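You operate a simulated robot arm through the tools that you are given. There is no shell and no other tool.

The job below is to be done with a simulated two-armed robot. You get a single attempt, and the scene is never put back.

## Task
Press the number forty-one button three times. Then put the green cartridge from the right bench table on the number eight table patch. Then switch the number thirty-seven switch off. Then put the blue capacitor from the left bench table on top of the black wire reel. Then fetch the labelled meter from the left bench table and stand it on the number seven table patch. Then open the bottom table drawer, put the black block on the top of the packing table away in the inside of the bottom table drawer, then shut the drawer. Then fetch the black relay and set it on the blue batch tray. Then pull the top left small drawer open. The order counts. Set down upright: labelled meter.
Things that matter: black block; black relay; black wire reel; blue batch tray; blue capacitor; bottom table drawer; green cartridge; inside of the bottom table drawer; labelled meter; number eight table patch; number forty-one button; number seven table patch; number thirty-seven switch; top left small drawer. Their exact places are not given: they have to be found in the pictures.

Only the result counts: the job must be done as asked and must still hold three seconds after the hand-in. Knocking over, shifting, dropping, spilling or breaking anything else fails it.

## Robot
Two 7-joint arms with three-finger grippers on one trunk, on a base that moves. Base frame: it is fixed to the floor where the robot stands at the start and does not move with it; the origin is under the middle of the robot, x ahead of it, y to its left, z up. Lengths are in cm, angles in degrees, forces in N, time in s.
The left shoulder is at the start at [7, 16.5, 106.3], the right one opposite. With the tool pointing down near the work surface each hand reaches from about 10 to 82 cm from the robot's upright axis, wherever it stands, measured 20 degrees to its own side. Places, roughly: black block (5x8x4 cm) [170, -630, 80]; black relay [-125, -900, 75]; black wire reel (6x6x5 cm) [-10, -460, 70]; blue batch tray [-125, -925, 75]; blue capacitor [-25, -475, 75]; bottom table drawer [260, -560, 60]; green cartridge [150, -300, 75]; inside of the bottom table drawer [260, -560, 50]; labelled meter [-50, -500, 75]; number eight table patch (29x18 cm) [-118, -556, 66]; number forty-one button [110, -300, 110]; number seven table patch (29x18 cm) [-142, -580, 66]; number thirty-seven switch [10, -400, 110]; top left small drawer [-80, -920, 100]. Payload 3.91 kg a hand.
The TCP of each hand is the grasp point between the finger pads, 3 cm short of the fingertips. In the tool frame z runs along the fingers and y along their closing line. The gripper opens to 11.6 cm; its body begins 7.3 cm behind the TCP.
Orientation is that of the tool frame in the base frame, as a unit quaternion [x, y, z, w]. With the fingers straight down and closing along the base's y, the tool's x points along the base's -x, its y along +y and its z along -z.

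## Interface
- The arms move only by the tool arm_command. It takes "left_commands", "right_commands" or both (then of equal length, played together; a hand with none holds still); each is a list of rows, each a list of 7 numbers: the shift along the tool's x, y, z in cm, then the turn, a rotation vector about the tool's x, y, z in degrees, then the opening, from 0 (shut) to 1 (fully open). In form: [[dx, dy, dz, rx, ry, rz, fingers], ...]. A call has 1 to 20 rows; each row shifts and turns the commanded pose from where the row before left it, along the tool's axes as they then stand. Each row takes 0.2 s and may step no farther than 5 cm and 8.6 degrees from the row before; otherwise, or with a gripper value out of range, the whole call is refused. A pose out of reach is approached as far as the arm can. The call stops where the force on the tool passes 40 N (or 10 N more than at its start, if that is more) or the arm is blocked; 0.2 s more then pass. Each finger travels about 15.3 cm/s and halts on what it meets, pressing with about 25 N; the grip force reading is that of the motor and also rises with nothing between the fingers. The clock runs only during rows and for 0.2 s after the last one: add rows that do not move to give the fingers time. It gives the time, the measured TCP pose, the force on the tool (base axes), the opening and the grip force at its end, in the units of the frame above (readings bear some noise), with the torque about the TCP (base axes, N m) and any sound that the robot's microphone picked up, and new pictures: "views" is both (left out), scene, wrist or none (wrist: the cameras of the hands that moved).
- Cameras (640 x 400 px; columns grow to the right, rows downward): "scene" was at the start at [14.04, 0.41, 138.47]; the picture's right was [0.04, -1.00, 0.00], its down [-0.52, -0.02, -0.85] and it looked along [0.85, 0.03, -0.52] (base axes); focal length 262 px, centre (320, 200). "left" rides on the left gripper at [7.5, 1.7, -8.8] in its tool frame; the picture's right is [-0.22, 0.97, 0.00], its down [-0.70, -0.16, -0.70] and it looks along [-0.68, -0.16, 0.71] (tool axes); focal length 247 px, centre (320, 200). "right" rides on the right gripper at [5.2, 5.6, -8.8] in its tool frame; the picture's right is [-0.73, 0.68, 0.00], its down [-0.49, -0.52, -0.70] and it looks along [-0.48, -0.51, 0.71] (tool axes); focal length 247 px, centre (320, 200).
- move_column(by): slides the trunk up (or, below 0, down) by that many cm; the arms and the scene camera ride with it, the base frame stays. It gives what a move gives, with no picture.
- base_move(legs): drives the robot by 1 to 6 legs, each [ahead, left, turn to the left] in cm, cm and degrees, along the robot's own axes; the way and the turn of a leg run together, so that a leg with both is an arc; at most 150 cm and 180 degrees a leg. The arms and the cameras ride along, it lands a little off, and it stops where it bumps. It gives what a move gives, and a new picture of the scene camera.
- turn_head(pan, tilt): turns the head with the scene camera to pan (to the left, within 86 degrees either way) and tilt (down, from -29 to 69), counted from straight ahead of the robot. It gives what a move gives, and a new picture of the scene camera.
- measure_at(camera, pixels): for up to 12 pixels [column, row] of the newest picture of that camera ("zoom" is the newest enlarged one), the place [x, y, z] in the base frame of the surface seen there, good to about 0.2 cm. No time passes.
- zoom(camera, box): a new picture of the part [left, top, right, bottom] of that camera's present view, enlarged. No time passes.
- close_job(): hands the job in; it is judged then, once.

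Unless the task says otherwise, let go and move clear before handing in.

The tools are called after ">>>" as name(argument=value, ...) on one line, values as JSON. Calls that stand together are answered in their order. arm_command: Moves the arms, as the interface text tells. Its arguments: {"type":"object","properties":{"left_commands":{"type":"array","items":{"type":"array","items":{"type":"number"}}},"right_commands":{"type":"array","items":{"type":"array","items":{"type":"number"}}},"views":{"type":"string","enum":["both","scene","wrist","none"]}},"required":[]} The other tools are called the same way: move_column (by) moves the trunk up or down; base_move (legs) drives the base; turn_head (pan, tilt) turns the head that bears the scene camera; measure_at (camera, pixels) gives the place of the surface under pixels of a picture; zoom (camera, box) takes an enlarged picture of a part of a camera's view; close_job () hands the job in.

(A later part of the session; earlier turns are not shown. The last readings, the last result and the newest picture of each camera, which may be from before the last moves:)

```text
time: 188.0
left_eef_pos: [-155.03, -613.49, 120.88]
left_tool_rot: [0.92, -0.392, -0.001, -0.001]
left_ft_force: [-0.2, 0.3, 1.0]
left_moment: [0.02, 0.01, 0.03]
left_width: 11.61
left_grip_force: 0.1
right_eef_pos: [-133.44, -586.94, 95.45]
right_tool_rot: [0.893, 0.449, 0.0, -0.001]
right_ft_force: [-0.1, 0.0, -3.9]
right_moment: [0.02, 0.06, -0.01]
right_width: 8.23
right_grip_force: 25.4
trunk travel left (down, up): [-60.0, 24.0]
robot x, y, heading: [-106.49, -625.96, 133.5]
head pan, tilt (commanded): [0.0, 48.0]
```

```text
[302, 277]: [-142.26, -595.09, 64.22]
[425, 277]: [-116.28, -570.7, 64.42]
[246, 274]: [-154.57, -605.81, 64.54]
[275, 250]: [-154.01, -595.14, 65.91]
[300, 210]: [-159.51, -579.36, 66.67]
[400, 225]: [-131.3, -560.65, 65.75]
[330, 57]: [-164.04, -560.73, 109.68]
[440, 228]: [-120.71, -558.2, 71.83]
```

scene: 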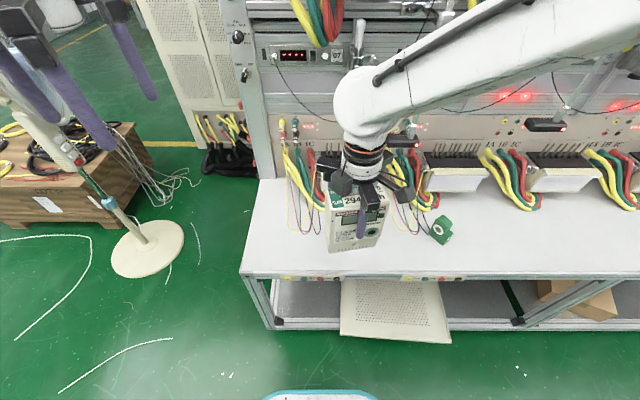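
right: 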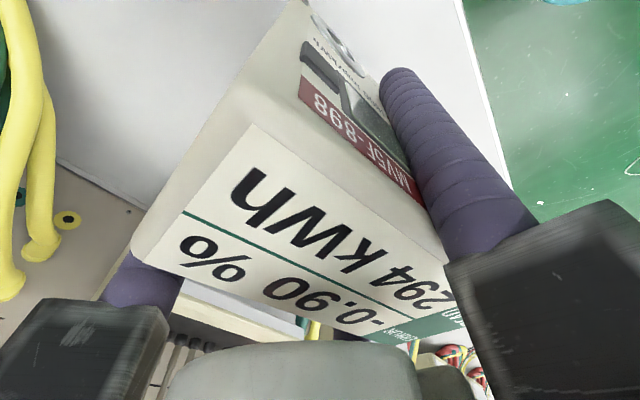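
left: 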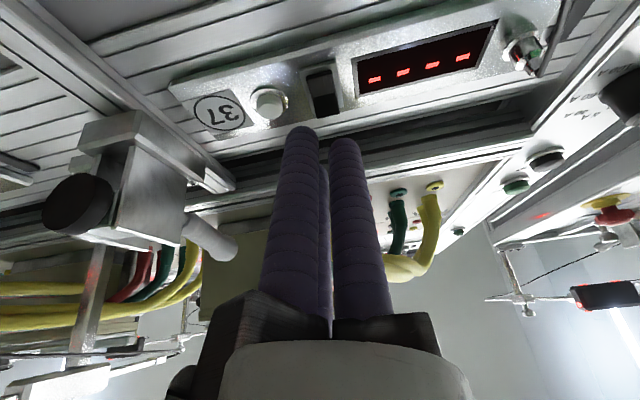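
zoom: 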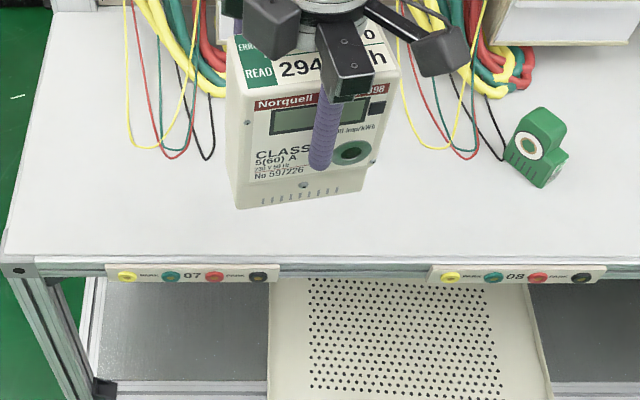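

Label 07 is at u≈-386 and the given patch centre is u≈-379, n≈29. I carry the meter forward over the patch and lower it to just above the table.

>>> arm_command(right_commands=[[0, -3.25, 1, 0, 0, 0, 0], [0, -3.25, 1, 0, 0, 0, 0], [0, -3.25, 1, 0, 0, 0, 0], [0, -3.25, 1, 0, 0, 0, 0], [0, 0, 4, 0, 0, 0, 0], [0, 0, 4, 0, 0, 0, 0], [0, 0, 4, 0, 0, 0, 0], [0, 0, 1.5, 0, 0, 0, 0], [0, 0, 0, 0, 0, 0, 0]], views="both")

```text
time: 190.0
left_eef_pos: [-155.1, -613.46, 120.96]
left_tool_rot: [0.92, -0.392, 0.0, 0.0]
left_ft_force: [0.1, -0.3, 0.2]
left_moment: [-0.03, -0.03, -0.04]
left_width: 11.58
left_grip_force: 0.0
right_eef_pos: [-144.36, -579.08, 77.81]
right_tool_rot: [0.893, 0.449, 0.0, -0.001]
right_ft_force: [0.2, 0.1, -4.5]
right_moment: [0.05, 0.02, 0.0]
right_width: 8.22
right_grip_force: 25.0
trunk travel left (down, up): [-60.0, 24.0]
robot x, y, heading: [-106.01, -625.85, 133.3]
head pan, tilt (commanded): [0.0, 48.0]
```

scene: 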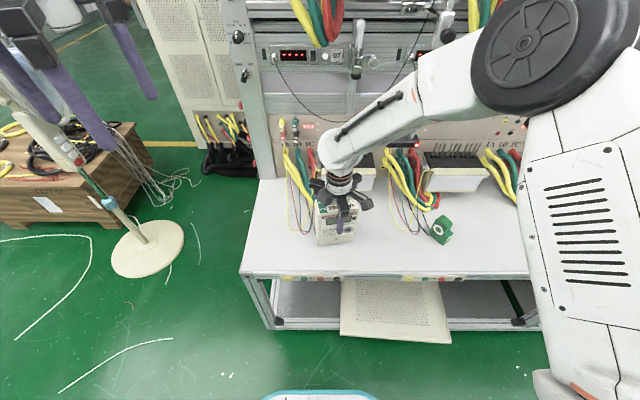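
right: 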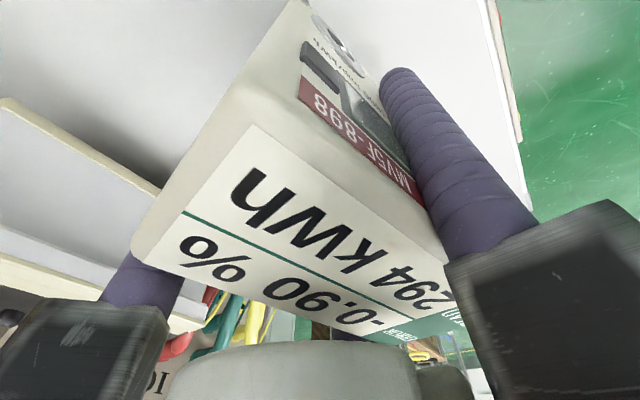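

The meter is over patch 7 (centre ≈ (-143.5,-579.7)), about 1.4 cm above the table. I lower it gently to contact.

>>> arm_command(right_commands=[[0, 0, 0.8, 0, 0, 0, 0], [0, 0, 0.35, 0, 0, 0, 0], [0, 0, 0.1, 0, 0, 0, 0], [0, 0, 0, 0, 0, 0, 0]], views="none")

```text
time: 191.0
left_eef_pos: [-155.25, -613.36, 120.85]
left_tool_rot: [0.92, -0.391, -0.001, -0.001]
left_ft_force: [-0.4, 0.4, 0.3]
left_moment: [-0.02, -0.01, 0.01]
left_width: 11.61
left_grip_force: 0.0
right_eef_pos: [-143.99, -579.03, 76.49]
right_tool_rot: [0.893, 0.449, 0.0, -0.001]
right_ft_force: [0.2, 0.1, -4.0]
right_moment: [0.01, 0.07, -0.03]
right_width: 8.25
right_grip_force: 24.7
trunk travel left (down, up): [-60.0, 24.0]
robot x, y, heading: [-106.49, -625.96, 133.4]
head pan, tilt (commanded): [0.0, 48.0]
```

>>> arm_command(right_commands=[[0, 0, 0.1, 0, 0, 0, 0], [0, 0, 0.1, 0, 0, 0, 0], [0, 0, 0, 0, 0, 0, 0]], views="none")

```text
time: 191.8
left_eef_pos: [-155.2, -613.33, 120.9]
left_tool_rot: [0.92, -0.392, -0.001, -0.001]
left_ft_force: [0.7, -0.5, 0.2]
left_moment: [0.01, 0.0, 0.01]
left_width: 11.59
left_grip_force: 0.2
right_eef_pos: [-144.11, -579.15, 76.49]
right_tool_rot: [0.893, 0.449, 0.0, -0.001]
right_ft_force: [-0.1, 0.1, -4.1]
right_moment: [0.04, 0.02, 0.03]
right_width: 8.23
right_grip_force: 25.2
trunk travel left (down, up): [-60.0, 24.0]
robot x, y, heading: [-106.02, -625.77, 133.7]
head pan, tilt (commanded): [0.0, 48.0]
```

Still carrying its weight (-4.1 N). I lower a bit further in small steps.

>>> arm_command(right_commands=[[0, 0, 0.12, 0, 0, 0, 0], [0, 0, 0.12, 0, 0, 0, 0], [0, 0, 0, 0, 0, 0, 0]], views="none")

```text
time: 192.6
left_eef_pos: [-155.01, -613.59, 120.88]
left_tool_rot: [0.92, -0.391, -0.001, 0.0]
left_ft_force: [-0.7, 0.7, -0.3]
left_moment: [0.0, 0.03, -0.02]
left_width: 11.64
left_grip_force: 0.1
right_eef_pos: [-144.03, -579.04, 76.33]
right_tool_rot: [0.894, 0.449, -0.001, -0.002]
right_ft_force: [0.1, 1.5, 19.0]
right_moment: [-0.46, -0.52, 0.06]
right_width: 8.25
right_grip_force: 24.7
trunk travel left (down, up): [-60.0, 24.0]
robot x, y, heading: [-105.86, -625.97, 133.6]
head pan, tilt (commanded): [0.0, 48.0]
```

It touched down (+19 N). I ease up 0.1 cm and open the fingers slowly.

>>> arm_command(right_commands=[[0, 0, -0.12, 0, 0, 0, 0], [0, 0, 0, 0, 0, 0, 0.6], [0, 0, 0, 0, 0, 0, 0.7], [0, 0, 0, 0, 0, 0, 0.78], [0, 0, 0, 0, 0, 0, 0.88], [0, 0, 0, 0, 0, 0, 1], [0, 0, 0, 0, 0, 0, 1]], views="both")

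```text
time: 194.2
left_eef_pos: [-155.19, -613.5, 120.82]
left_tool_rot: [0.92, -0.391, -0.001, 0.0]
left_ft_force: [0.5, 0.3, -0.3]
left_moment: [-0.01, -0.01, 0.01]
left_width: 11.62
left_grip_force: 0.0
right_eef_pos: [-143.96, -579.27, 76.27]
right_tool_rot: [0.894, 0.449, 0.0, -0.002]
right_ft_force: [0.9, -0.2, 0.3]
right_moment: [0.01, 0.03, 0.05]
right_width: 11.61
right_grip_force: 0.1
trunk travel left (down, up): [-60.0, 24.0]
robot x, y, heading: [-106.28, -626.19, 133.4]
head pan, tilt (commanded): [0.0, 48.0]
```

scene: 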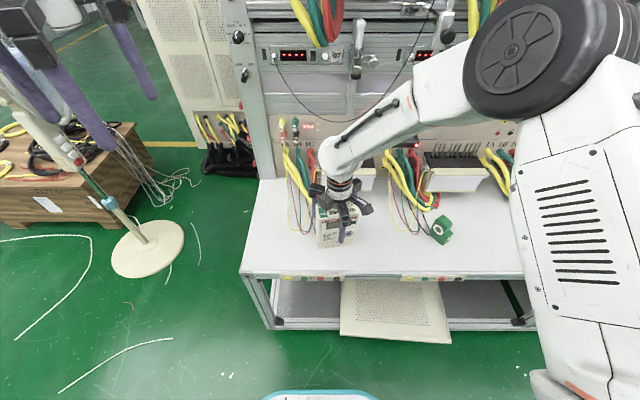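
right: 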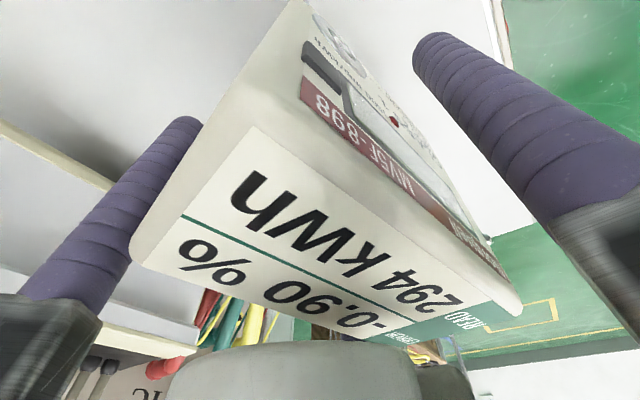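

The fingers are open and the meter stands free. I lift the hand straight up above it, then pull back.

>>> arm_command(right_commands=[[0, 0, -2, 0, 0, 0, 1], [0, 0, -4, 0, 0, 0, 1], [0, 0, -4, 0, 0, 0, 1], [0, 0, -4, 0, 0, 0, 1], [0, 0, -4, 0, 0, 0, 1], [0, 3, -3, 0, 0, 0, 1], [0, 4, -2, 0, 0, 0, 1], [0, 4, 0, 0, 0, 0, 1], [0, 4, 0, 0, 0, 0, 1], [0, 0, 0, 0, 0, 0, 1]], views="scene")

>>> zoom(camera="scene", box=[240, 160, 480, 300])

```text
time: 196.4
left_eef_pos: [-155.12, -613.36, 120.79]
left_tool_rot: [0.92, -0.391, 0.0, 0.0]
left_ft_force: [-0.3, 0.3, -0.1]
left_moment: [0.0, -0.02, -0.03]
left_width: 11.61
left_grip_force: 0.0
right_eef_pos: [-131.75, -587.96, 99.33]
right_tool_rot: [0.893, 0.45, 0.001, -0.001]
right_ft_force: [-0.9, 0.3, -0.9]
right_moment: [0.0, -0.04, 0.0]
right_width: 11.57
right_grip_force: 0.1
trunk travel left (down, up): [-60.0, 24.0]
robot x, y, heading: [-105.96, -625.87, 133.0]
head pan, tilt (commanded): [0.0, 48.0]
```

scene: 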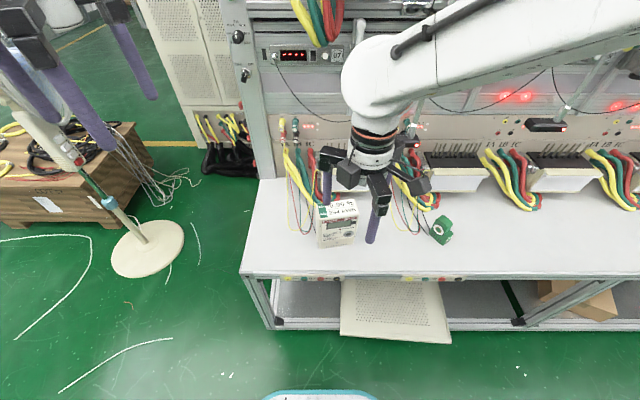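

```text
2.67 times, centred on (360, 230) of scene
```

zoom: 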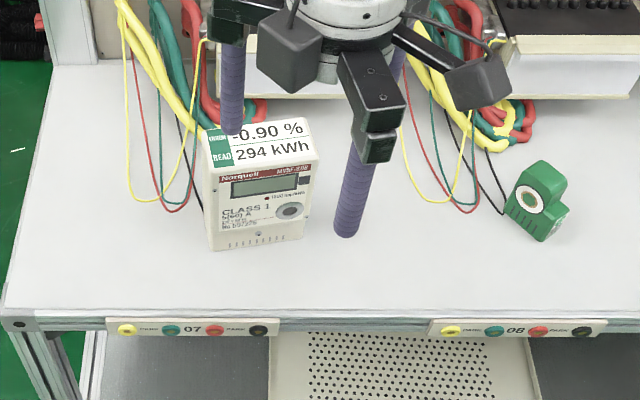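

The meter stands upright in front of label 07 with the cartridge still in place by label 08. Next is the packing table across the aisle; I back off and turn around.

>>> base_move(legs=[[-65, 0, 0], [0, 0, 90], [0, 0, 90], [0, 150, 0]])

>>> turn_head(pan=25, tilt=25)

```text
time: 214.9
left_eef_pos: [97.26, -581.85, 120.88]
left_tool_rot: [0.39, 0.921, -0.001, 0.001]
left_ft_force: [-0.5, -0.5, 1.4]
left_moment: [-0.01, -0.01, -0.01]
left_width: 11.59
left_grip_force: 0.1
right_eef_pos: [73.85, -607.39, 99.54]
right_tool_rot: [-0.45, 0.893, -0.001, 0.0]
right_ft_force: [1.1, -0.4, 0.7]
right_moment: [0.04, 0.02, -0.03]
right_width: 11.6
right_grip_force: 0.0
trunk travel left (down, up): [-60.0, 24.0]
robot x, y, heading: [48.18, -569.38, -46.4]
head pan, tilt (commanded): [0.0, 48.0]
```

scene: 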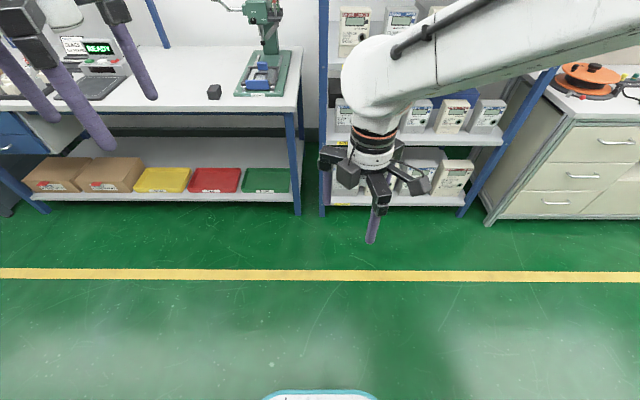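

```text
time: 215.8
left_eef_pos: [97.28, -581.9, 120.81]
left_tool_rot: [0.39, 0.921, 0.0, 0.001]
left_ft_force: [-0.2, 0.4, 0.2]
left_moment: [0.01, 0.04, 0.01]
left_width: 11.61
left_grip_force: 0.1
right_eef_pos: [73.88, -607.34, 99.4]
right_tool_rot: [-0.45, 0.893, 0.0, 0.001]
right_ft_force: [0.3, 1.2, 0.2]
right_moment: [-0.03, -0.01, 0.01]
right_width: 11.63
right_grip_force: 0.1
trunk travel left (down, up): [-60.0, 24.0]
robot x, y, heading: [48.33, -569.44, -46.4]
head pan, tilt (commanded): [25.0, 25.0]
```

scene: 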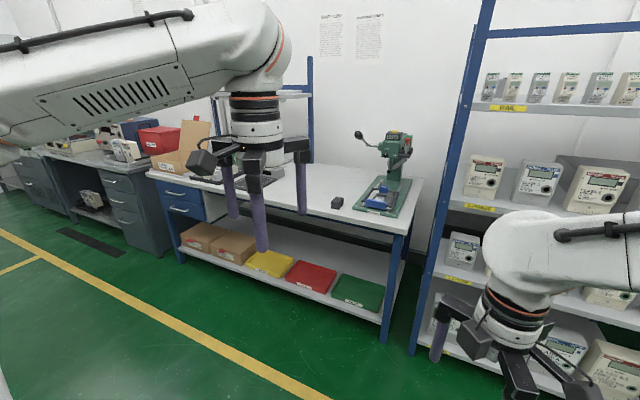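

The packing table is ahead-left: the black block sits at (337,202) and two blue drawers are at its left end ((180,192) and (187,211)). I zoom and measure.

>>> zoom(camera="scene", box=[140, 150, 420, 325])

>>> measure_at(camera="scene", pixels=[[337, 202], [337, 197], [333, 207], [405, 232], [178, 193], [187, 210], [155, 175], [300, 212], [385, 195], [260, 195], [180, 240], [150, 200]])

```text
2.29 times, centred on (280, 238) of scene
```

zoom: 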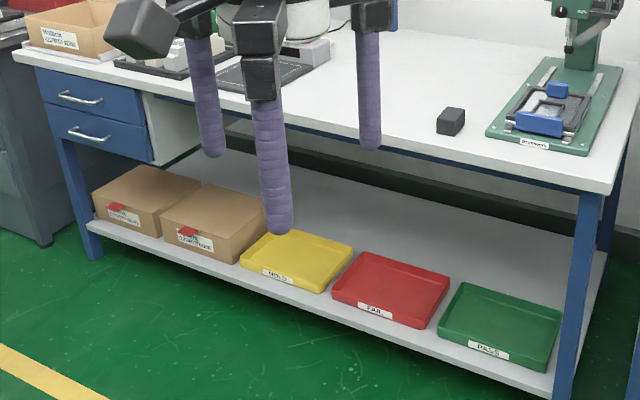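

```text
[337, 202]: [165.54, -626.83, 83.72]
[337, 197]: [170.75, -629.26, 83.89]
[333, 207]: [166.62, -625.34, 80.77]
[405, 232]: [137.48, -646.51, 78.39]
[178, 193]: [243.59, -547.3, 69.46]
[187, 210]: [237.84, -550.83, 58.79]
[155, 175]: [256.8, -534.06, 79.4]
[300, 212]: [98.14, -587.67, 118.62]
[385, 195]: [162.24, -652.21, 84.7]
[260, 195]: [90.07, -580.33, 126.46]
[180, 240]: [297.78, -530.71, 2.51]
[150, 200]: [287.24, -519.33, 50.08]
```

The table front is at n≈269, top z≈79.6; the bottom drawer's handle is at about (237.8,-550.8,58.8), the block at about (167,-627.5). I drive left to face the drawers.

>>> base_move(legs=[[0, 75, -0.3], [0, 75, 0]])

>>> turn_head(pan=0, tilt=30)

```text
time: 223.5
left_eef_pos: [206.11, -478.2, 120.84]
left_tool_rot: [0.387, 0.922, -0.001, 0.001]
left_ft_force: [1.2, -0.7, -0.8]
left_moment: [-0.04, -0.03, 0.0]
left_width: 11.57
left_grip_force: 0.1
right_eef_pos: [183.02, -504.19, 99.34]
right_tool_rot: [-0.453, 0.891, -0.001, 0.0]
right_ft_force: [0.9, -0.6, -0.3]
right_moment: [-0.02, -0.02, 0.02]
right_width: 11.61
right_grip_force: 0.1
trunk travel left (down, up): [-60.0, 24.0]
robot x, y, heading: [156.89, -466.29, -46.3]
head pan, tilt (commanded): [25.0, 25.0]
```

scene: 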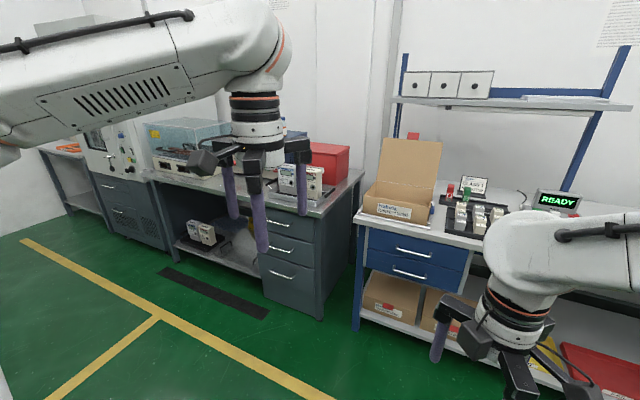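

```text
time: 224.4
left_eef_pos: [205.99, -478.39, 120.94]
left_tool_rot: [0.386, 0.922, 0.0, 0.001]
left_ft_force: [0.2, 0.7, -0.1]
left_moment: [-0.03, 0.02, 0.01]
left_width: 11.63
left_grip_force: 0.0
right_eef_pos: [182.86, -504.12, 99.4]
right_tool_rot: [-0.453, 0.891, 0.0, 0.0]
right_ft_force: [0.7, 1.0, 0.6]
right_moment: [0.01, 0.0, -0.02]
right_width: 11.62
right_grip_force: 0.2
trunk travel left (down, up): [-60.0, 24.0]
robot x, y, heading: [156.78, -466.31, -45.7]
head pan, tilt (commanded): [0.0, 30.0]
```

scene: 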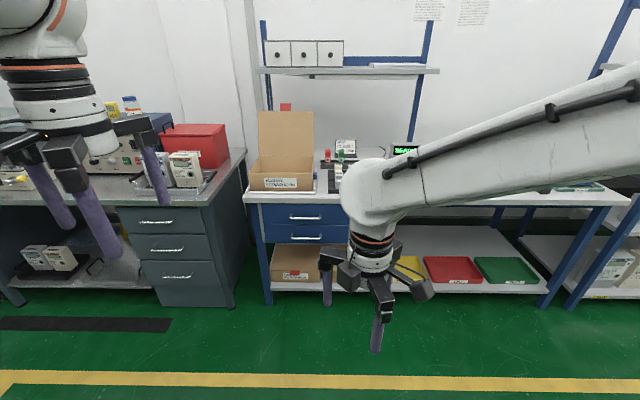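

The two blue drawers are straight ahead at (305,215) and (305,237). I zoom in to measure the handles.

>>> zoom(camera="scene", box=[240, 185, 360, 260])

```text
5.33 times, centred on (300, 222) of scene
```

zoom: 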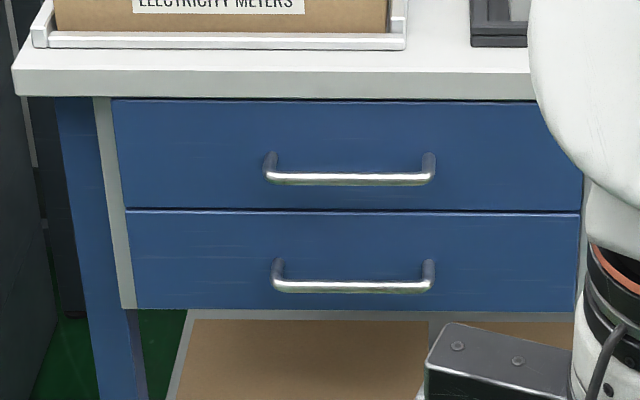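

>>> measure_at(camera="zoom", pixels=[[280, 287], [350, 287], [430, 287], [350, 282], [350, 300], [350, 230], [280, 262], [430, 265], [350, 180], [130, 215], [578, 215], [140, 305]])

>>> measure_at(camera="zoom", pixels=[[350, 255], [350, 270], [350, 278], [350, 290], [350, 293], [350, 305], [450, 305], [570, 305], [350, 207], [350, 215], [20, 95], [350, 315]])

```text
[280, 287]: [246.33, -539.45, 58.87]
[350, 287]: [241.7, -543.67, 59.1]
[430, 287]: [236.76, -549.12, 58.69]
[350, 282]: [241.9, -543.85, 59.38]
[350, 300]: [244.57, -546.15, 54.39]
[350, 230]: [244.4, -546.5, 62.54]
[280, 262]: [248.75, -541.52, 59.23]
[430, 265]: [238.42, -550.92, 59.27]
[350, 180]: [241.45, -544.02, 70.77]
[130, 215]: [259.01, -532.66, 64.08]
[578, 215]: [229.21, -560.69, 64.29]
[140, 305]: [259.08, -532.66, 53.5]
```

```text
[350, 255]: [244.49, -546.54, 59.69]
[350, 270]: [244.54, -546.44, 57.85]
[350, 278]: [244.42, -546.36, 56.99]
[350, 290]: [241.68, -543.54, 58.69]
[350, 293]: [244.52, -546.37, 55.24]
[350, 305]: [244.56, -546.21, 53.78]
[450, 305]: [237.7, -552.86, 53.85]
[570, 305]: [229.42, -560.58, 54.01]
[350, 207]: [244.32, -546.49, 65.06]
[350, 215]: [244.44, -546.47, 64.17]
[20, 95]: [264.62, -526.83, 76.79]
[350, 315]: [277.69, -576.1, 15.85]
```

The bottom drawer's bar handle is 13.6 cm long at n≈266.5, z≈58.9, centred at u≈-75, with the face at n≈269.6. I bring the left hand out and pitch it to point forward in open space.

>>> arm_command(left_commands=[[-3.8, -1.67, 1.2, 0, 0, 0, 1], [-3.8, -1.67, 1.2, 0, 0, 0, 1], [-3.8, -1.67, 1.2, 0, 0, 0, 1], [-3.8, -1.67, 1.2, 0, 0, 0, 1], [-3.8, -1.67, 1.2, 0, 0, 0, 1], [-3.8, -1.67, 1.2, 0, 0, 0, 1], [-3.8, -1.67, 1.2, 0, 0, 0, 1], [-3.8, -1.67, 1.2, 0, 0, 0, 1], [-3.8, -1.67, 1.2, 0, 0, 0, 1], [0, 0, 0, 0, 0, 0, 1]], views="none")

>>> arm_command(left_commands=[[0, 0, 0, 0, -8.5, 0, 1], [0, 0, 0, 0, -8.5, 0, 1], [0, 0, 0, 0, -8.5, 0, 1], [0, 0, 0, 0, -8.5, 0, 1], [0, 0, 0, 0, -8.5, 0, 1], [0, 0, 0, 0, -8.5, 0, 1], [0, 0, 0, 0, -8.5, 0, 1], [0, 0, 0, 0, -8.5, 0, 1], [0, 0, 0, 0, -8.5, 0, 1], [0, 0, 0, 0, -8.5, 0, 1], [0, 0, 0, 0, -5, 0, 1], [0, 0, 0, 0, 0, 0, 1]], views="scene")

```text
time: 226.6
left_eef_pos: [219.01, -513.05, 110.38]
left_tool_rot: [0.386, 0.922, -0.001, 0.002]
left_ft_force: [-0.5, 0.4, -0.5]
left_moment: [-0.06, 0.02, 0.0]
left_width: 11.58
left_grip_force: 0.1
right_eef_pos: [182.79, -503.91, 99.49]
right_tool_rot: [-0.453, 0.891, -0.001, 0.001]
right_ft_force: [-1.1, 0.0, -0.4]
right_moment: [-0.04, -0.01, 0.03]
right_width: 11.63
right_grip_force: 0.2
trunk travel left (down, up): [-60.0, 24.0]
robot x, y, heading: [156.67, -465.82, -45.7]
head pan, tilt (commanded): [0.0, 30.0]
```

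```text
time: 229.4
left_eef_pos: [221.44, -511.63, 112.5]
left_tool_rot: [0.233, 0.659, -0.292, 0.653]
left_ft_force: [0.7, -1.2, -0.1]
left_moment: [0.03, 0.03, -0.01]
left_width: 11.6
left_grip_force: 0.0
right_eef_pos: [182.93, -504.06, 99.43]
right_tool_rot: [-0.453, 0.891, 0.0, 0.0]
right_ft_force: [0.1, -0.1, 0.4]
right_moment: [0.03, 0.02, -0.01]
right_width: 11.61
right_grip_force: 0.0
trunk travel left (down, up): [-60.0, 24.0]
robot x, y, heading: [156.96, -466.07, -45.9]
head pan, tilt (commanded): [0.0, 30.0]
stopped in row 12 (left hand): the arm was blocked; the commanded pose is now the measured one
```

scene: 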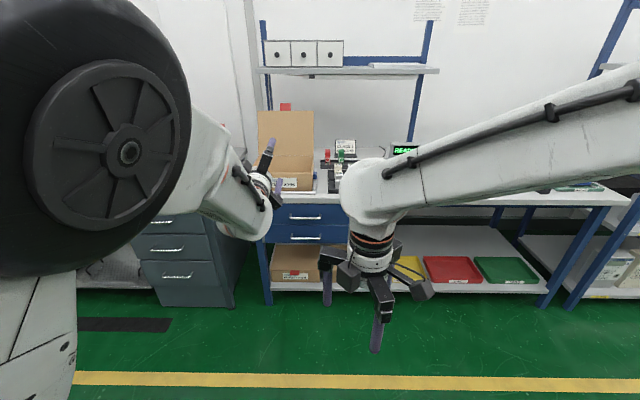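

The left hand now points forward (heading -43.6°, level), though the last row reported a block. I test a small roll of the hand in both sense to see that it moves freely.

>>> arm_command(left_commands=[[0, 0, 0, 0, 0, 8.5, 1], [0, 0, 0, 0, 0, 8.5, 1], [0, 0, 0, 0, 0, 8.5, 1], [0, 0, 0, 0, 0, 0, 1]], views="both")

```text
time: 230.6
left_eef_pos: [223.41, -509.83, 113.91]
left_tool_rot: [0.34, 0.608, -0.154, 0.701]
left_ft_force: [0.4, -0.1, -0.3]
left_moment: [0.01, -0.01, 0.0]
left_width: 11.6
left_grip_force: 0.0
right_eef_pos: [182.92, -504.08, 99.41]
right_tool_rot: [-0.453, 0.891, 0.0, 0.0]
right_ft_force: [1.1, 0.2, -1.2]
right_moment: [0.0, -0.02, 0.02]
right_width: 11.63
right_grip_force: 0.0
trunk travel left (down, up): [-60.0, 24.0]
robot x, y, heading: [157.02, -466.32, -45.8]
head pan, tilt (commanded): [0.0, 30.0]
stopped in row 4 (left hand): the arm was blocked; the commanded pose is now the measured one
```

scene: 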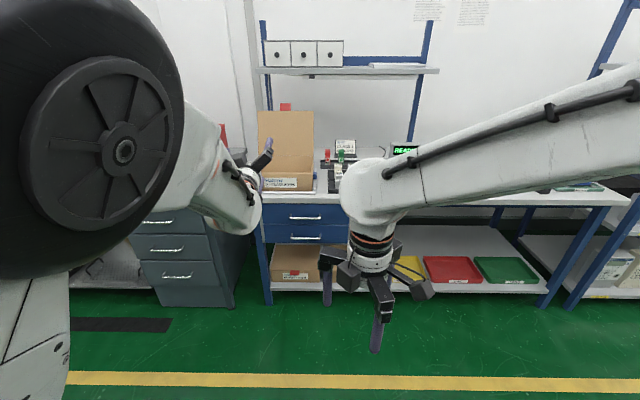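
left: 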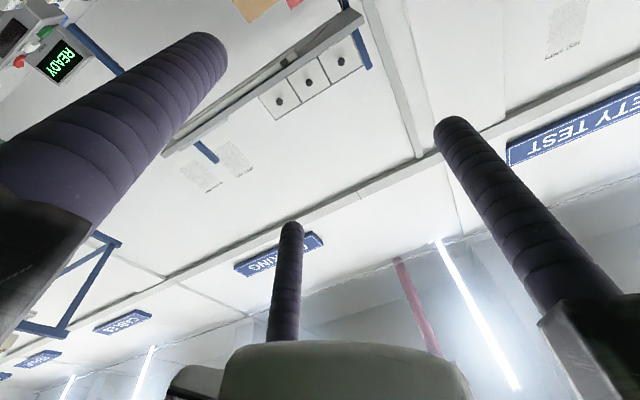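

The arm got into an awkward elbow-up posture here. I unwind to the downward pose and retract, then use the earlier path (pitching close to the body) that worked well.

>>> arm_command(left_commands=[[0, 0, 0, 0, 0, -8.5, 1], [0, 0, 0, 0, 0, -8.5, 1], [0, 0, 0, 0, 0, -8.5, 1], [0, 0, 0, 0, 8.5, 0, 1], [0, 0, 0, 0, 8.5, 0, 1], [0, 0, 0, 0, 8.5, 0, 1], [0, 0, 0, 0, 8.5, 0, 1], [0, 0, 0, 0, 8.5, 0, 1], [0, 0, 0, 0, 8.5, 0, 1], [0, 0, 0, 0, 8.5, 0, 1], [0, 0, 0, 0, 8.5, 0, 1], [0, 0, 0, 0, 8.5, 0, 1], [0, 0, 0, 0, 8.5, 0, 1], [0, 0, 0, 0, 5, 0, 1], [0, 0, 0, 0, 0, 0, 1]], views="scene")

```text
time: 233.8
left_eef_pos: [223.18, -509.91, 113.9]
left_tool_rot: [0.357, 0.931, -0.072, -0.012]
left_ft_force: [0.2, -0.4, 0.5]
left_moment: [0.01, -0.04, 0.02]
left_width: 11.61
left_grip_force: 0.1
right_eef_pos: [182.8, -503.98, 99.37]
right_tool_rot: [-0.453, 0.891, -0.001, 0.001]
right_ft_force: [0.3, 0.7, 0.8]
right_moment: [-0.03, 0.02, -0.02]
right_width: 11.62
right_grip_force: 0.0
trunk travel left (down, up): [-60.0, 24.0]
robot x, y, heading: [156.92, -466.74, -45.6]
head pan, tilt (commanded): [0.0, 30.0]
```

scene: 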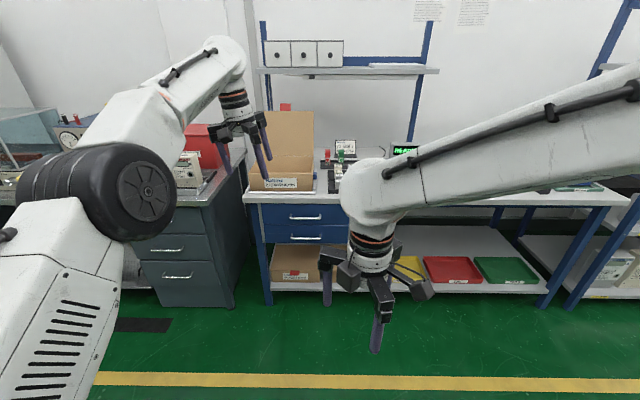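

The hand is tilted about 8° from vertical after unwinding. I straighten it and retract to the starting rest position (36 ahead, 30 left).

>>> arm_command(left_commands=[[0, 0, 0, -8.2, 1.66, 0, 1], [4.5, 1.3, -0.7, 0, 0, 3.7, 1], [4.5, 1.3, -0.7, 0, 0, 0, 1], [4.5, 1.3, -0.7, 0, 0, 0, 1], [4.5, 1.3, -0.7, 0, 0, 0, 1], [4.5, 1.3, -0.7, 0, 0, 0, 1], [4.5, 1.3, -0.7, 0, 0, 0, 1], [4.5, 1.3, -0.7, 0, 0, 0, 1], [4.5, 1.3, -0.7, 0, 0, 0, 1], [4.5, 1.3, -0.7, 0, 0, 0, 1], [0, 0, 0, 0, 0, 0, 1]], views="scene")

```text
time: 236.2
left_eef_pos: [214.9, -487.81, 123.04]
left_tool_rot: [0.387, 0.922, -0.001, 0.002]
left_ft_force: [-0.6, 0.2, 1.1]
left_moment: [0.04, -0.04, -0.02]
left_width: 11.62
left_grip_force: 0.1
left hand out of reach, approached as far as the arm can: row 1, 2, 3, 4, 5, 6, 7
right_eef_pos: [182.86, -504.14, 99.47]
right_tool_rot: [-0.453, 0.891, 0.0, 0.002]
right_ft_force: [-0.5, -0.1, 0.1]
right_moment: [0.04, 0.02, 0.02]
right_width: 11.6
right_grip_force: 0.0
trunk travel left (down, up): [-60.0, 24.0]
robot x, y, heading: [156.49, -466.47, -45.6]
head pan, tilt (commanded): [0.0, 30.0]
```

scene: 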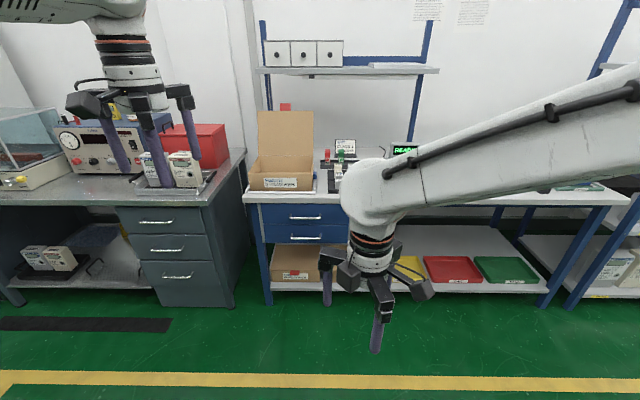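

The hand is straight down again at 56 ahead, 27 left. I retract to 37 ahead and then repeat the earlier pitching sequence close to the body.

>>> arm_command(left_commands=[[4.8, 0.8, 0.5, 0, 0, 0, 1], [4.8, 0.8, 0.5, 0, 0, 0, 1], [4.8, 0.8, 0.5, 0, 0, 0, 1], [4.8, 0.8, 0.5, 0, 0, 0, 1], [0, 0, 0, 0, 0, 0, 1], [0, -2.4, 4, 0, -8.5, 0, 0.6], [0, -2.4, 4, 0, -8.5, 0, 0.6], [0, -2.4, 2, 0, -8.5, 0, 0.6], [0, -2.4, 0, 0, -8.5, 0, 0.6], [0, -2.4, 0, 0, -8.5, 0, 0.6], [0, -2.7, 0, 0, -8.5, 0, 0.6], [-1.57, 0, 1.94, 0, -8.5, 0, 0.6], [-1.27, 0, 2.15, 0, -8.5, 0, 0.6], [-0.94, 0, 2.32, 0, -8.5, 0, 0.6], [-0.58, 0, 2.43, 0, -8.5, 0, 0.6], [0, 0, 0, 0, 0, 0, 0.6]], views="scene")

```text
time: 239.6
left_eef_pos: [202.61, -496.18, 117.79]
left_tool_rot: [0.284, 0.679, -0.263, 0.623]
left_ft_force: [-0.2, 0.4, 0.2]
left_moment: [0.01, -0.02, -0.02]
left_width: 6.96
left_grip_force: 0.0
left hand out of reach, approached as far as the arm can: row 10, 11, 12, 13, 14
right_eef_pos: [182.77, -504.06, 99.44]
right_tool_rot: [-0.453, 0.892, 0.0, 0.0]
right_ft_force: [0.8, 0.7, -0.6]
right_moment: [-0.02, 0.02, -0.02]
right_width: 11.61
right_grip_force: 0.1
trunk travel left (down, up): [-60.0, 24.0]
robot x, y, heading: [156.58, -466.76, -45.8]
head pan, tilt (commanded): [0.0, 30.0]
```

scene: 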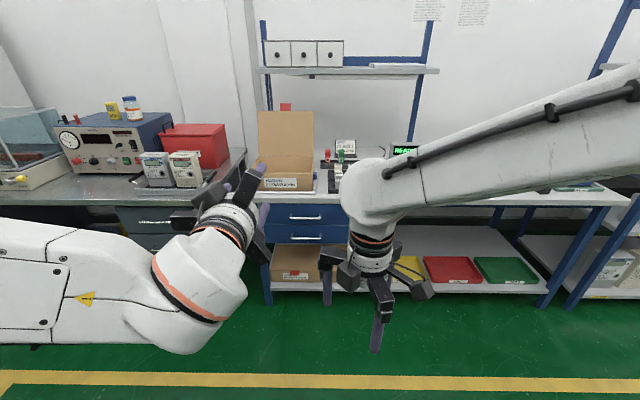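

The elbow is now out to the left as before. I finish pitching to level, move forward a bit, and try rolling the hand so the thumb points up.

>>> arm_command(left_commands=[[-0.3, 0, 3.5, 0, -5, 0, 0.6], [0, 0, 4, 0, 0, 0, 0.6], [0, 0, 2, 0, 0, 8.5, 0.6], [0, 0, 0, 0, 0, 8.5, 0.6], [0, 0, 0, 0, 0, 8.5, 0.6], [0, 0, 0, 0, 0, 8.5, 0.6], [0, 0, 0, 0, 0, 8.5, 0.6], [0, 0, 0, 0, 0, 0, 0.6]], views="scene")

```text
time: 241.4
left_eef_pos: [209.26, -502.83, 117.77]
left_tool_rot: [0.492, 0.508, -0.02, 0.707]
left_ft_force: [-0.3, -0.7, 0.3]
left_moment: [0.0, -0.01, -0.03]
left_width: 6.96
left_grip_force: 0.1
right_eef_pos: [182.92, -504.13, 99.38]
right_tool_rot: [-0.453, 0.891, -0.001, 0.0]
right_ft_force: [0.4, 0.9, 0.0]
right_moment: [0.01, 0.0, -0.02]
right_width: 11.6
right_grip_force: 0.1
trunk travel left (down, up): [-60.0, 24.0]
robot x, y, heading: [157.13, -466.5, -46.0]
head pan, tilt (commanded): [0.0, 30.0]
```

scene: 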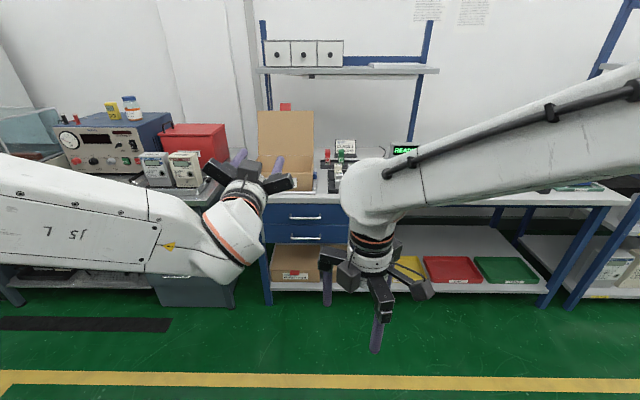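

The roll works freely so far (42°). I complete it to 90° so the thumb is on top.

>>> arm_command(left_commands=[[0, 0, 0, 0, 0, 8.5, 0.6], [0, 0, 0, 0, 0, 8.5, 0.6], [0, 0, 0, 0, 0, 8.5, 0.6], [0, 0, 0, 0, 0, 8.5, 0.6], [0, 0, 0, 0, 0, 8.5, 0.6], [0, 0, 0, 0, 0, 5, 0.6], [0, 0, 0, 0, 0, 0, 0.6]], views="both")

```text
time: 243.0
left_eef_pos: [209.2, -502.7, 117.8]
left_tool_rot: [0.654, 0.266, 0.267, 0.656]
left_ft_force: [-0.4, -0.1, 0.0]
left_moment: [0.03, 0.01, 0.0]
left_width: 6.96
left_grip_force: 0.0
right_eef_pos: [182.88, -504.11, 99.48]
right_tool_rot: [-0.453, 0.891, -0.001, 0.001]
right_ft_force: [-0.4, 0.0, -0.5]
right_moment: [0.02, 0.02, 0.02]
right_width: 11.59
right_grip_force: 0.0
trunk travel left (down, up): [-60.0, 24.0]
robot x, y, heading: [157.13, -466.02, -45.8]
head pan, tilt (commanded): [0.0, 30.0]
```

scene: 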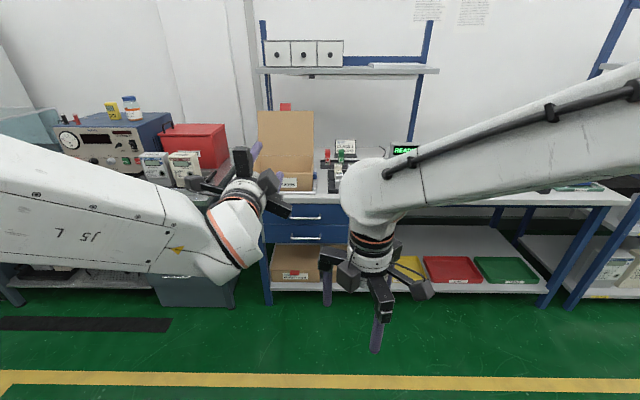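
left: 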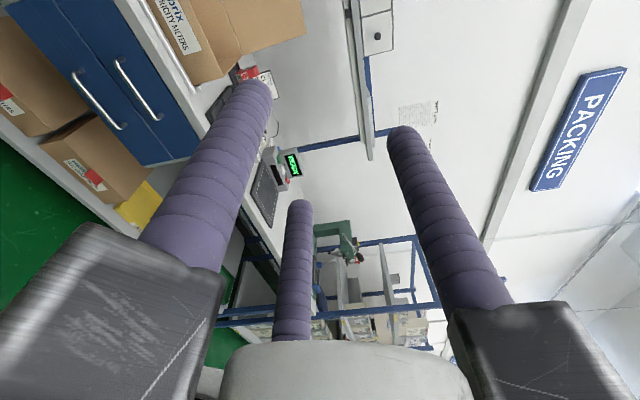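

The hand points forward level with its thumb up. I lower the trunk and square the base, then advance toward the handle.

>>> move_column(by=-53)

>>> base_move(legs=[[0, 0, -0.9], [36, -4, 0]])

```text
refused: -53 is not a number from -40 to 40
```

```text
time: 245.7
left_eef_pos: [230.44, -532.64, 117.85]
left_tool_rot: [0.656, 0.263, 0.261, 0.658]
left_ft_force: [0.2, -0.7, 0.3]
left_moment: [-0.02, 0.0, 0.01]
left_width: 6.95
left_grip_force: 0.2
right_eef_pos: [204.06, -533.5, 99.31]
right_tool_rot: [-0.448, 0.894, -0.001, 0.0]
right_ft_force: [0.0, 0.3, -0.2]
right_moment: [0.0, -0.01, 0.01]
right_width: 11.6
right_grip_force: 0.0
trunk travel left (down, up): [-60.0, 24.0]
robot x, y, heading: [178.67, -495.36, -46.8]
head pan, tilt (commanded): [0.0, 30.0]
```

scene: 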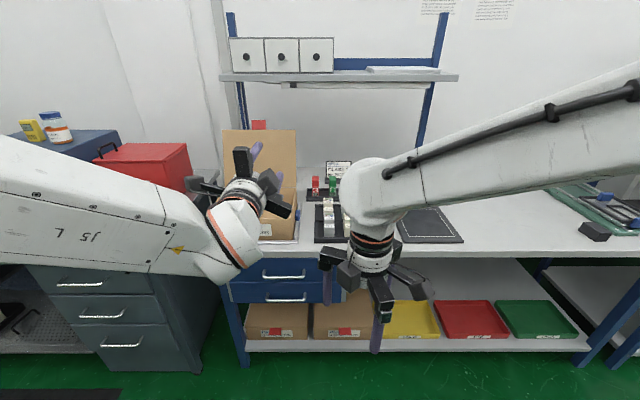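

The column refused a 53 cm step (limit 40), while the base moved; everything is still clear (tip n≈253, table at 269). I lower the column in two steps.

>>> move_column(by=-40)

>>> move_column(by=-13)

>>> turn_head(pan=5, tilt=25)

```text
time: 249.5
left_eef_pos: [230.35, -532.62, 77.73]
left_tool_rot: [0.656, 0.263, 0.261, 0.658]
left_ft_force: [-0.1, 0.6, 0.5]
left_moment: [0.0, -0.01, 0.02]
left_width: 6.96
left_grip_force: 0.1
right_eef_pos: [204.1, -533.51, 59.43]
right_tool_rot: [-0.447, 0.895, -0.001, 0.0]
right_ft_force: [0.5, 0.3, 0.7]
right_moment: [-0.02, 0.0, 0.03]
right_width: 11.6
right_grip_force: 0.0
trunk travel left (down, up): [-20.0, 64.0]
robot x, y, heading: [178.61, -495.49, -47.0]
head pan, tilt (commanded): [0.0, 30.0]
```

```text
time: 251.1
left_eef_pos: [230.45, -532.65, 64.82]
left_tool_rot: [0.657, 0.262, 0.262, 0.657]
left_ft_force: [-0.3, -0.3, 0.5]
left_moment: [0.01, -0.02, 0.03]
left_width: 6.97
left_grip_force: 0.2
right_eef_pos: [204.15, -533.47, 46.49]
right_tool_rot: [-0.447, 0.895, 0.0, 0.001]
right_ft_force: [0.1, 0.3, 0.1]
right_moment: [0.03, -0.04, -0.03]
right_width: 11.61
right_grip_force: 0.1
trunk travel left (down, up): [-7.0, 77.0]
robot x, y, heading: [178.63, -494.95, -46.9]
head pan, tilt (commanded): [0.0, 30.0]
```

```text
time: 251.8
left_eef_pos: [230.43, -532.64, 64.77]
left_tool_rot: [0.656, 0.262, 0.261, 0.658]
left_ft_force: [0.2, 0.7, 1.0]
left_moment: [-0.03, -0.03, -0.01]
left_width: 6.95
left_grip_force: 0.0
right_eef_pos: [204.05, -533.48, 46.44]
right_tool_rot: [-0.447, 0.894, -0.001, 0.0]
right_ft_force: [0.0, -0.2, 0.9]
right_moment: [0.03, 0.02, 0.03]
right_width: 11.62
right_grip_force: 0.0
trunk travel left (down, up): [-7.0, 77.0]
robot x, y, heading: [178.87, -495.39, -46.9]
head pan, tilt (commanded): [5.0, 25.0]
```

scene: 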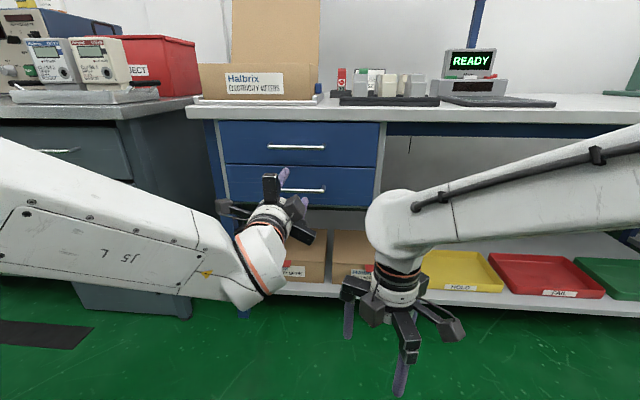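

The lower handle appears at (312,189) behind the hand. I lower the hand 5.9 cm to handle height and measure the bar from this view.

>>> arm_command(left_commands=[[0, -3, 0, 0, 0, 0, 0.6], [0, -2.9, 0, 0, 0, 0, 0.6], [0, 0, 0, 0, 0, 0, 0.6]], views="both")

>>> zoom(camera="scene", box=[210, 120, 390, 230])

```text
time: 252.6
left_eef_pos: [230.44, -532.62, 58.87]
left_tool_rot: [0.655, 0.262, 0.262, 0.658]
left_ft_force: [1.7, 0.0, 0.4]
left_moment: [0.0, -0.02, 0.01]
left_width: 6.93
left_grip_force: 0.0
right_eef_pos: [204.16, -533.55, 46.52]
right_tool_rot: [-0.447, 0.894, -0.002, 0.001]
right_ft_force: [0.1, -0.1, 0.7]
right_moment: [0.03, 0.01, 0.0]
right_width: 11.59
right_grip_force: 0.0
trunk travel left (down, up): [-7.0, 77.0]
robot x, y, heading: [178.97, -495.42, -46.6]
head pan, tilt (commanded): [5.0, 25.0]
```

scene: 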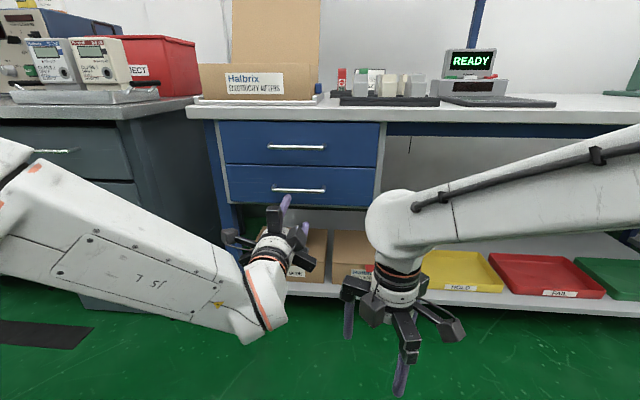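
left: 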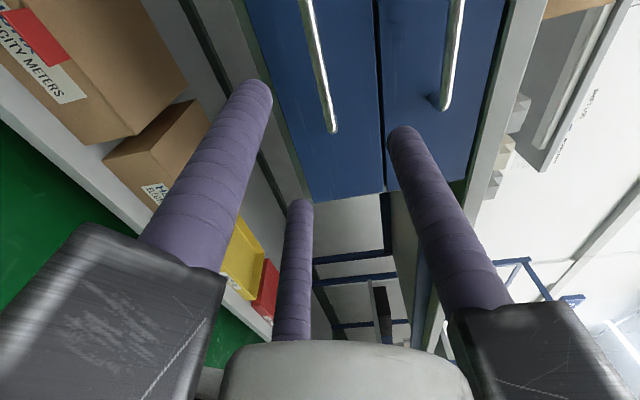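

```text
3.56 times, centred on (300, 175) of scene
```

zoom: 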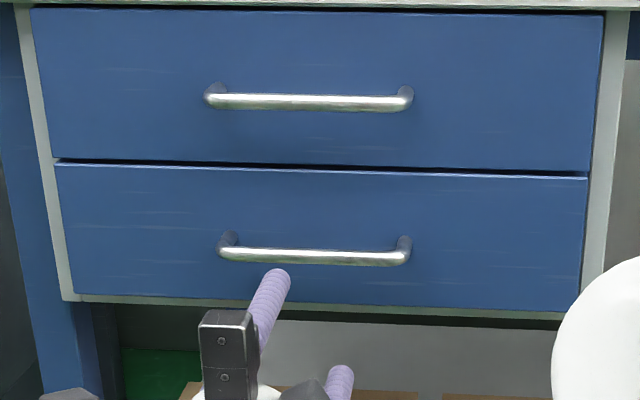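

The bar runs from zoom (222,252) to (408,256). I measure it and the drawer face to align.

>>> measure_at(camera="zoom", pixels=[[230, 253], [315, 256], [400, 258], [315, 250], [315, 262], [315, 280], [315, 235], [140, 285], [500, 295]])

>>> measure_at(camera="left", pixels=[[325, 90], [330, 125], [315, 40], [345, 100], [300, 100], [450, 60], [262, 92], [400, 135]])

```text
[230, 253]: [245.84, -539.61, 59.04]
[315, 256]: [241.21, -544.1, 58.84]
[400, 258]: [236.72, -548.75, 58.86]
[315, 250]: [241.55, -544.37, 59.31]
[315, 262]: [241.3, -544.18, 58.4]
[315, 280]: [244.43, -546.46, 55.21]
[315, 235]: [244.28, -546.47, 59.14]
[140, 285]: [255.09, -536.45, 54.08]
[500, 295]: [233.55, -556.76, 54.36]
```

```text
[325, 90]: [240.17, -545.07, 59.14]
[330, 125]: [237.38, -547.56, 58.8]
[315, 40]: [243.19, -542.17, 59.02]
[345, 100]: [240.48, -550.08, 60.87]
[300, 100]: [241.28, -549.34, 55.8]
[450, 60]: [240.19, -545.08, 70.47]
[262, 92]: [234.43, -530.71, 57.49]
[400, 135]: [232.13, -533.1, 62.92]
```

The bar centre is n≈266.2, z≈58.85, u≈-75.3, right in line with the hand (u≈-75.2, z≈58.9). I advance 15.5 cm so the fingers straddle the bar.

>>> arm_command(left_commands=[[0, 0, 4, 0, 0, 0, 0.6], [0, 0, 4, 0, 0, 0, 0.6], [0, 0, 4, 0, 0, 0, 0.6], [0, 0, 3.3, 0, 0, 0, 0.6], [0, 0, 0, 0, 0, 0, 0.6]], views="both")

```text
time: 253.8
left_eef_pos: [240.85, -543.94, 59.06]
left_tool_rot: [0.657, 0.263, 0.261, 0.657]
left_ft_force: [0.5, -0.2, 0.0]
left_moment: [-0.03, -0.02, 0.02]
left_width: 6.97
left_grip_force: 0.0
right_eef_pos: [204.11, -533.46, 46.44]
right_tool_rot: [-0.447, 0.895, -0.001, 0.0]
right_ft_force: [0.0, 0.4, -0.3]
right_moment: [-0.02, 0.02, 0.06]
right_width: 11.61
right_grip_force: 0.1
trunk travel left (down, up): [-7.0, 77.0]
robot x, y, heading: [178.59, -495.44, -46.8]
head pan, tilt (commanded): [5.0, 25.0]
```

scene: 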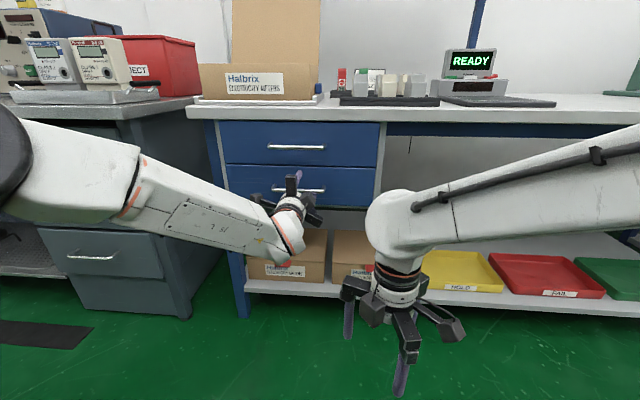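
left: 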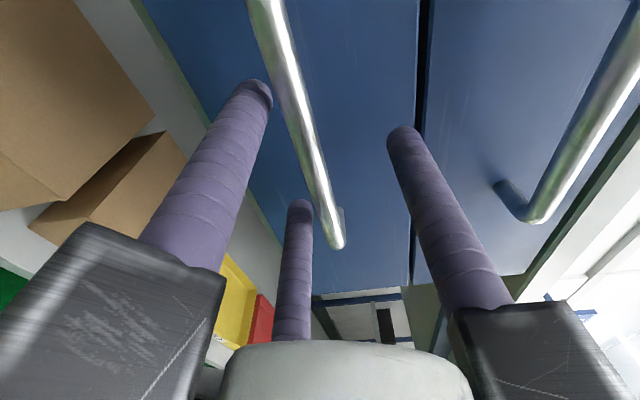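

The bar lies between the thumb and the finger pair. I close the grip on it.

>>> arm_command(left_commands=[[0, 0, 0, 0, 0, 0, 0.5], [0, 0, 0, 0, 0, 0, 0.4], [0, 0, 0, 0, 0, 0, 0.3], [0, 0, 0, 0, 0, 0, 0.2], [0, 0, 0, 0, 0, 0, 0.1], [0, 0, 0, 0, 0, 0, 0], [0, 0, 0, 0, 0, 0, 0]], views="both")

```text
time: 255.4
left_eef_pos: [240.81, -543.91, 58.54]
left_tool_rot: [0.661, 0.262, 0.259, 0.654]
left_ft_force: [-13.9, -5.0, -31.8]
left_moment: [0.31, 0.07, 0.42]
left_width: 2.09
left_grip_force: 45.2
right_eef_pos: [204.14, -533.63, 46.22]
right_tool_rot: [-0.447, 0.895, 0.001, 0.0]
right_ft_force: [-0.3, 0.2, -0.5]
right_moment: [-0.01, -0.01, 0.02]
right_width: 11.6
right_grip_force: 0.2
trunk travel left (down, up): [-7.0, 77.0]
robot x, y, heading: [178.82, -495.14, -47.0]
head pan, tilt (commanded): [5.0, 25.0]
```

scene: 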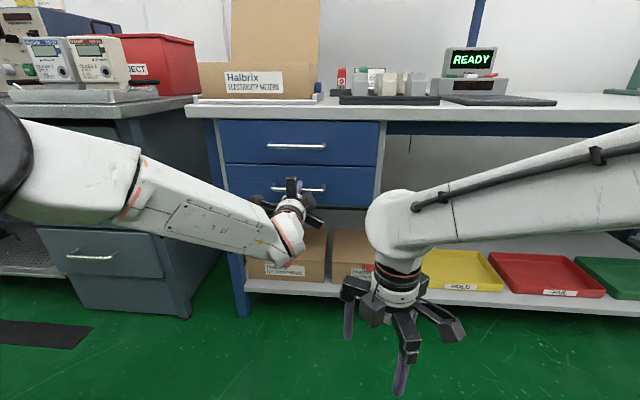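
left: 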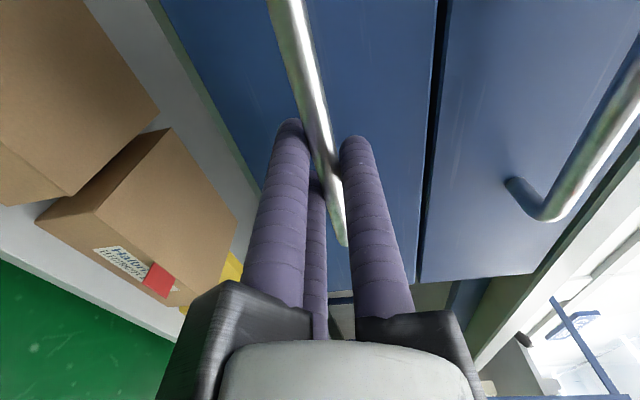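

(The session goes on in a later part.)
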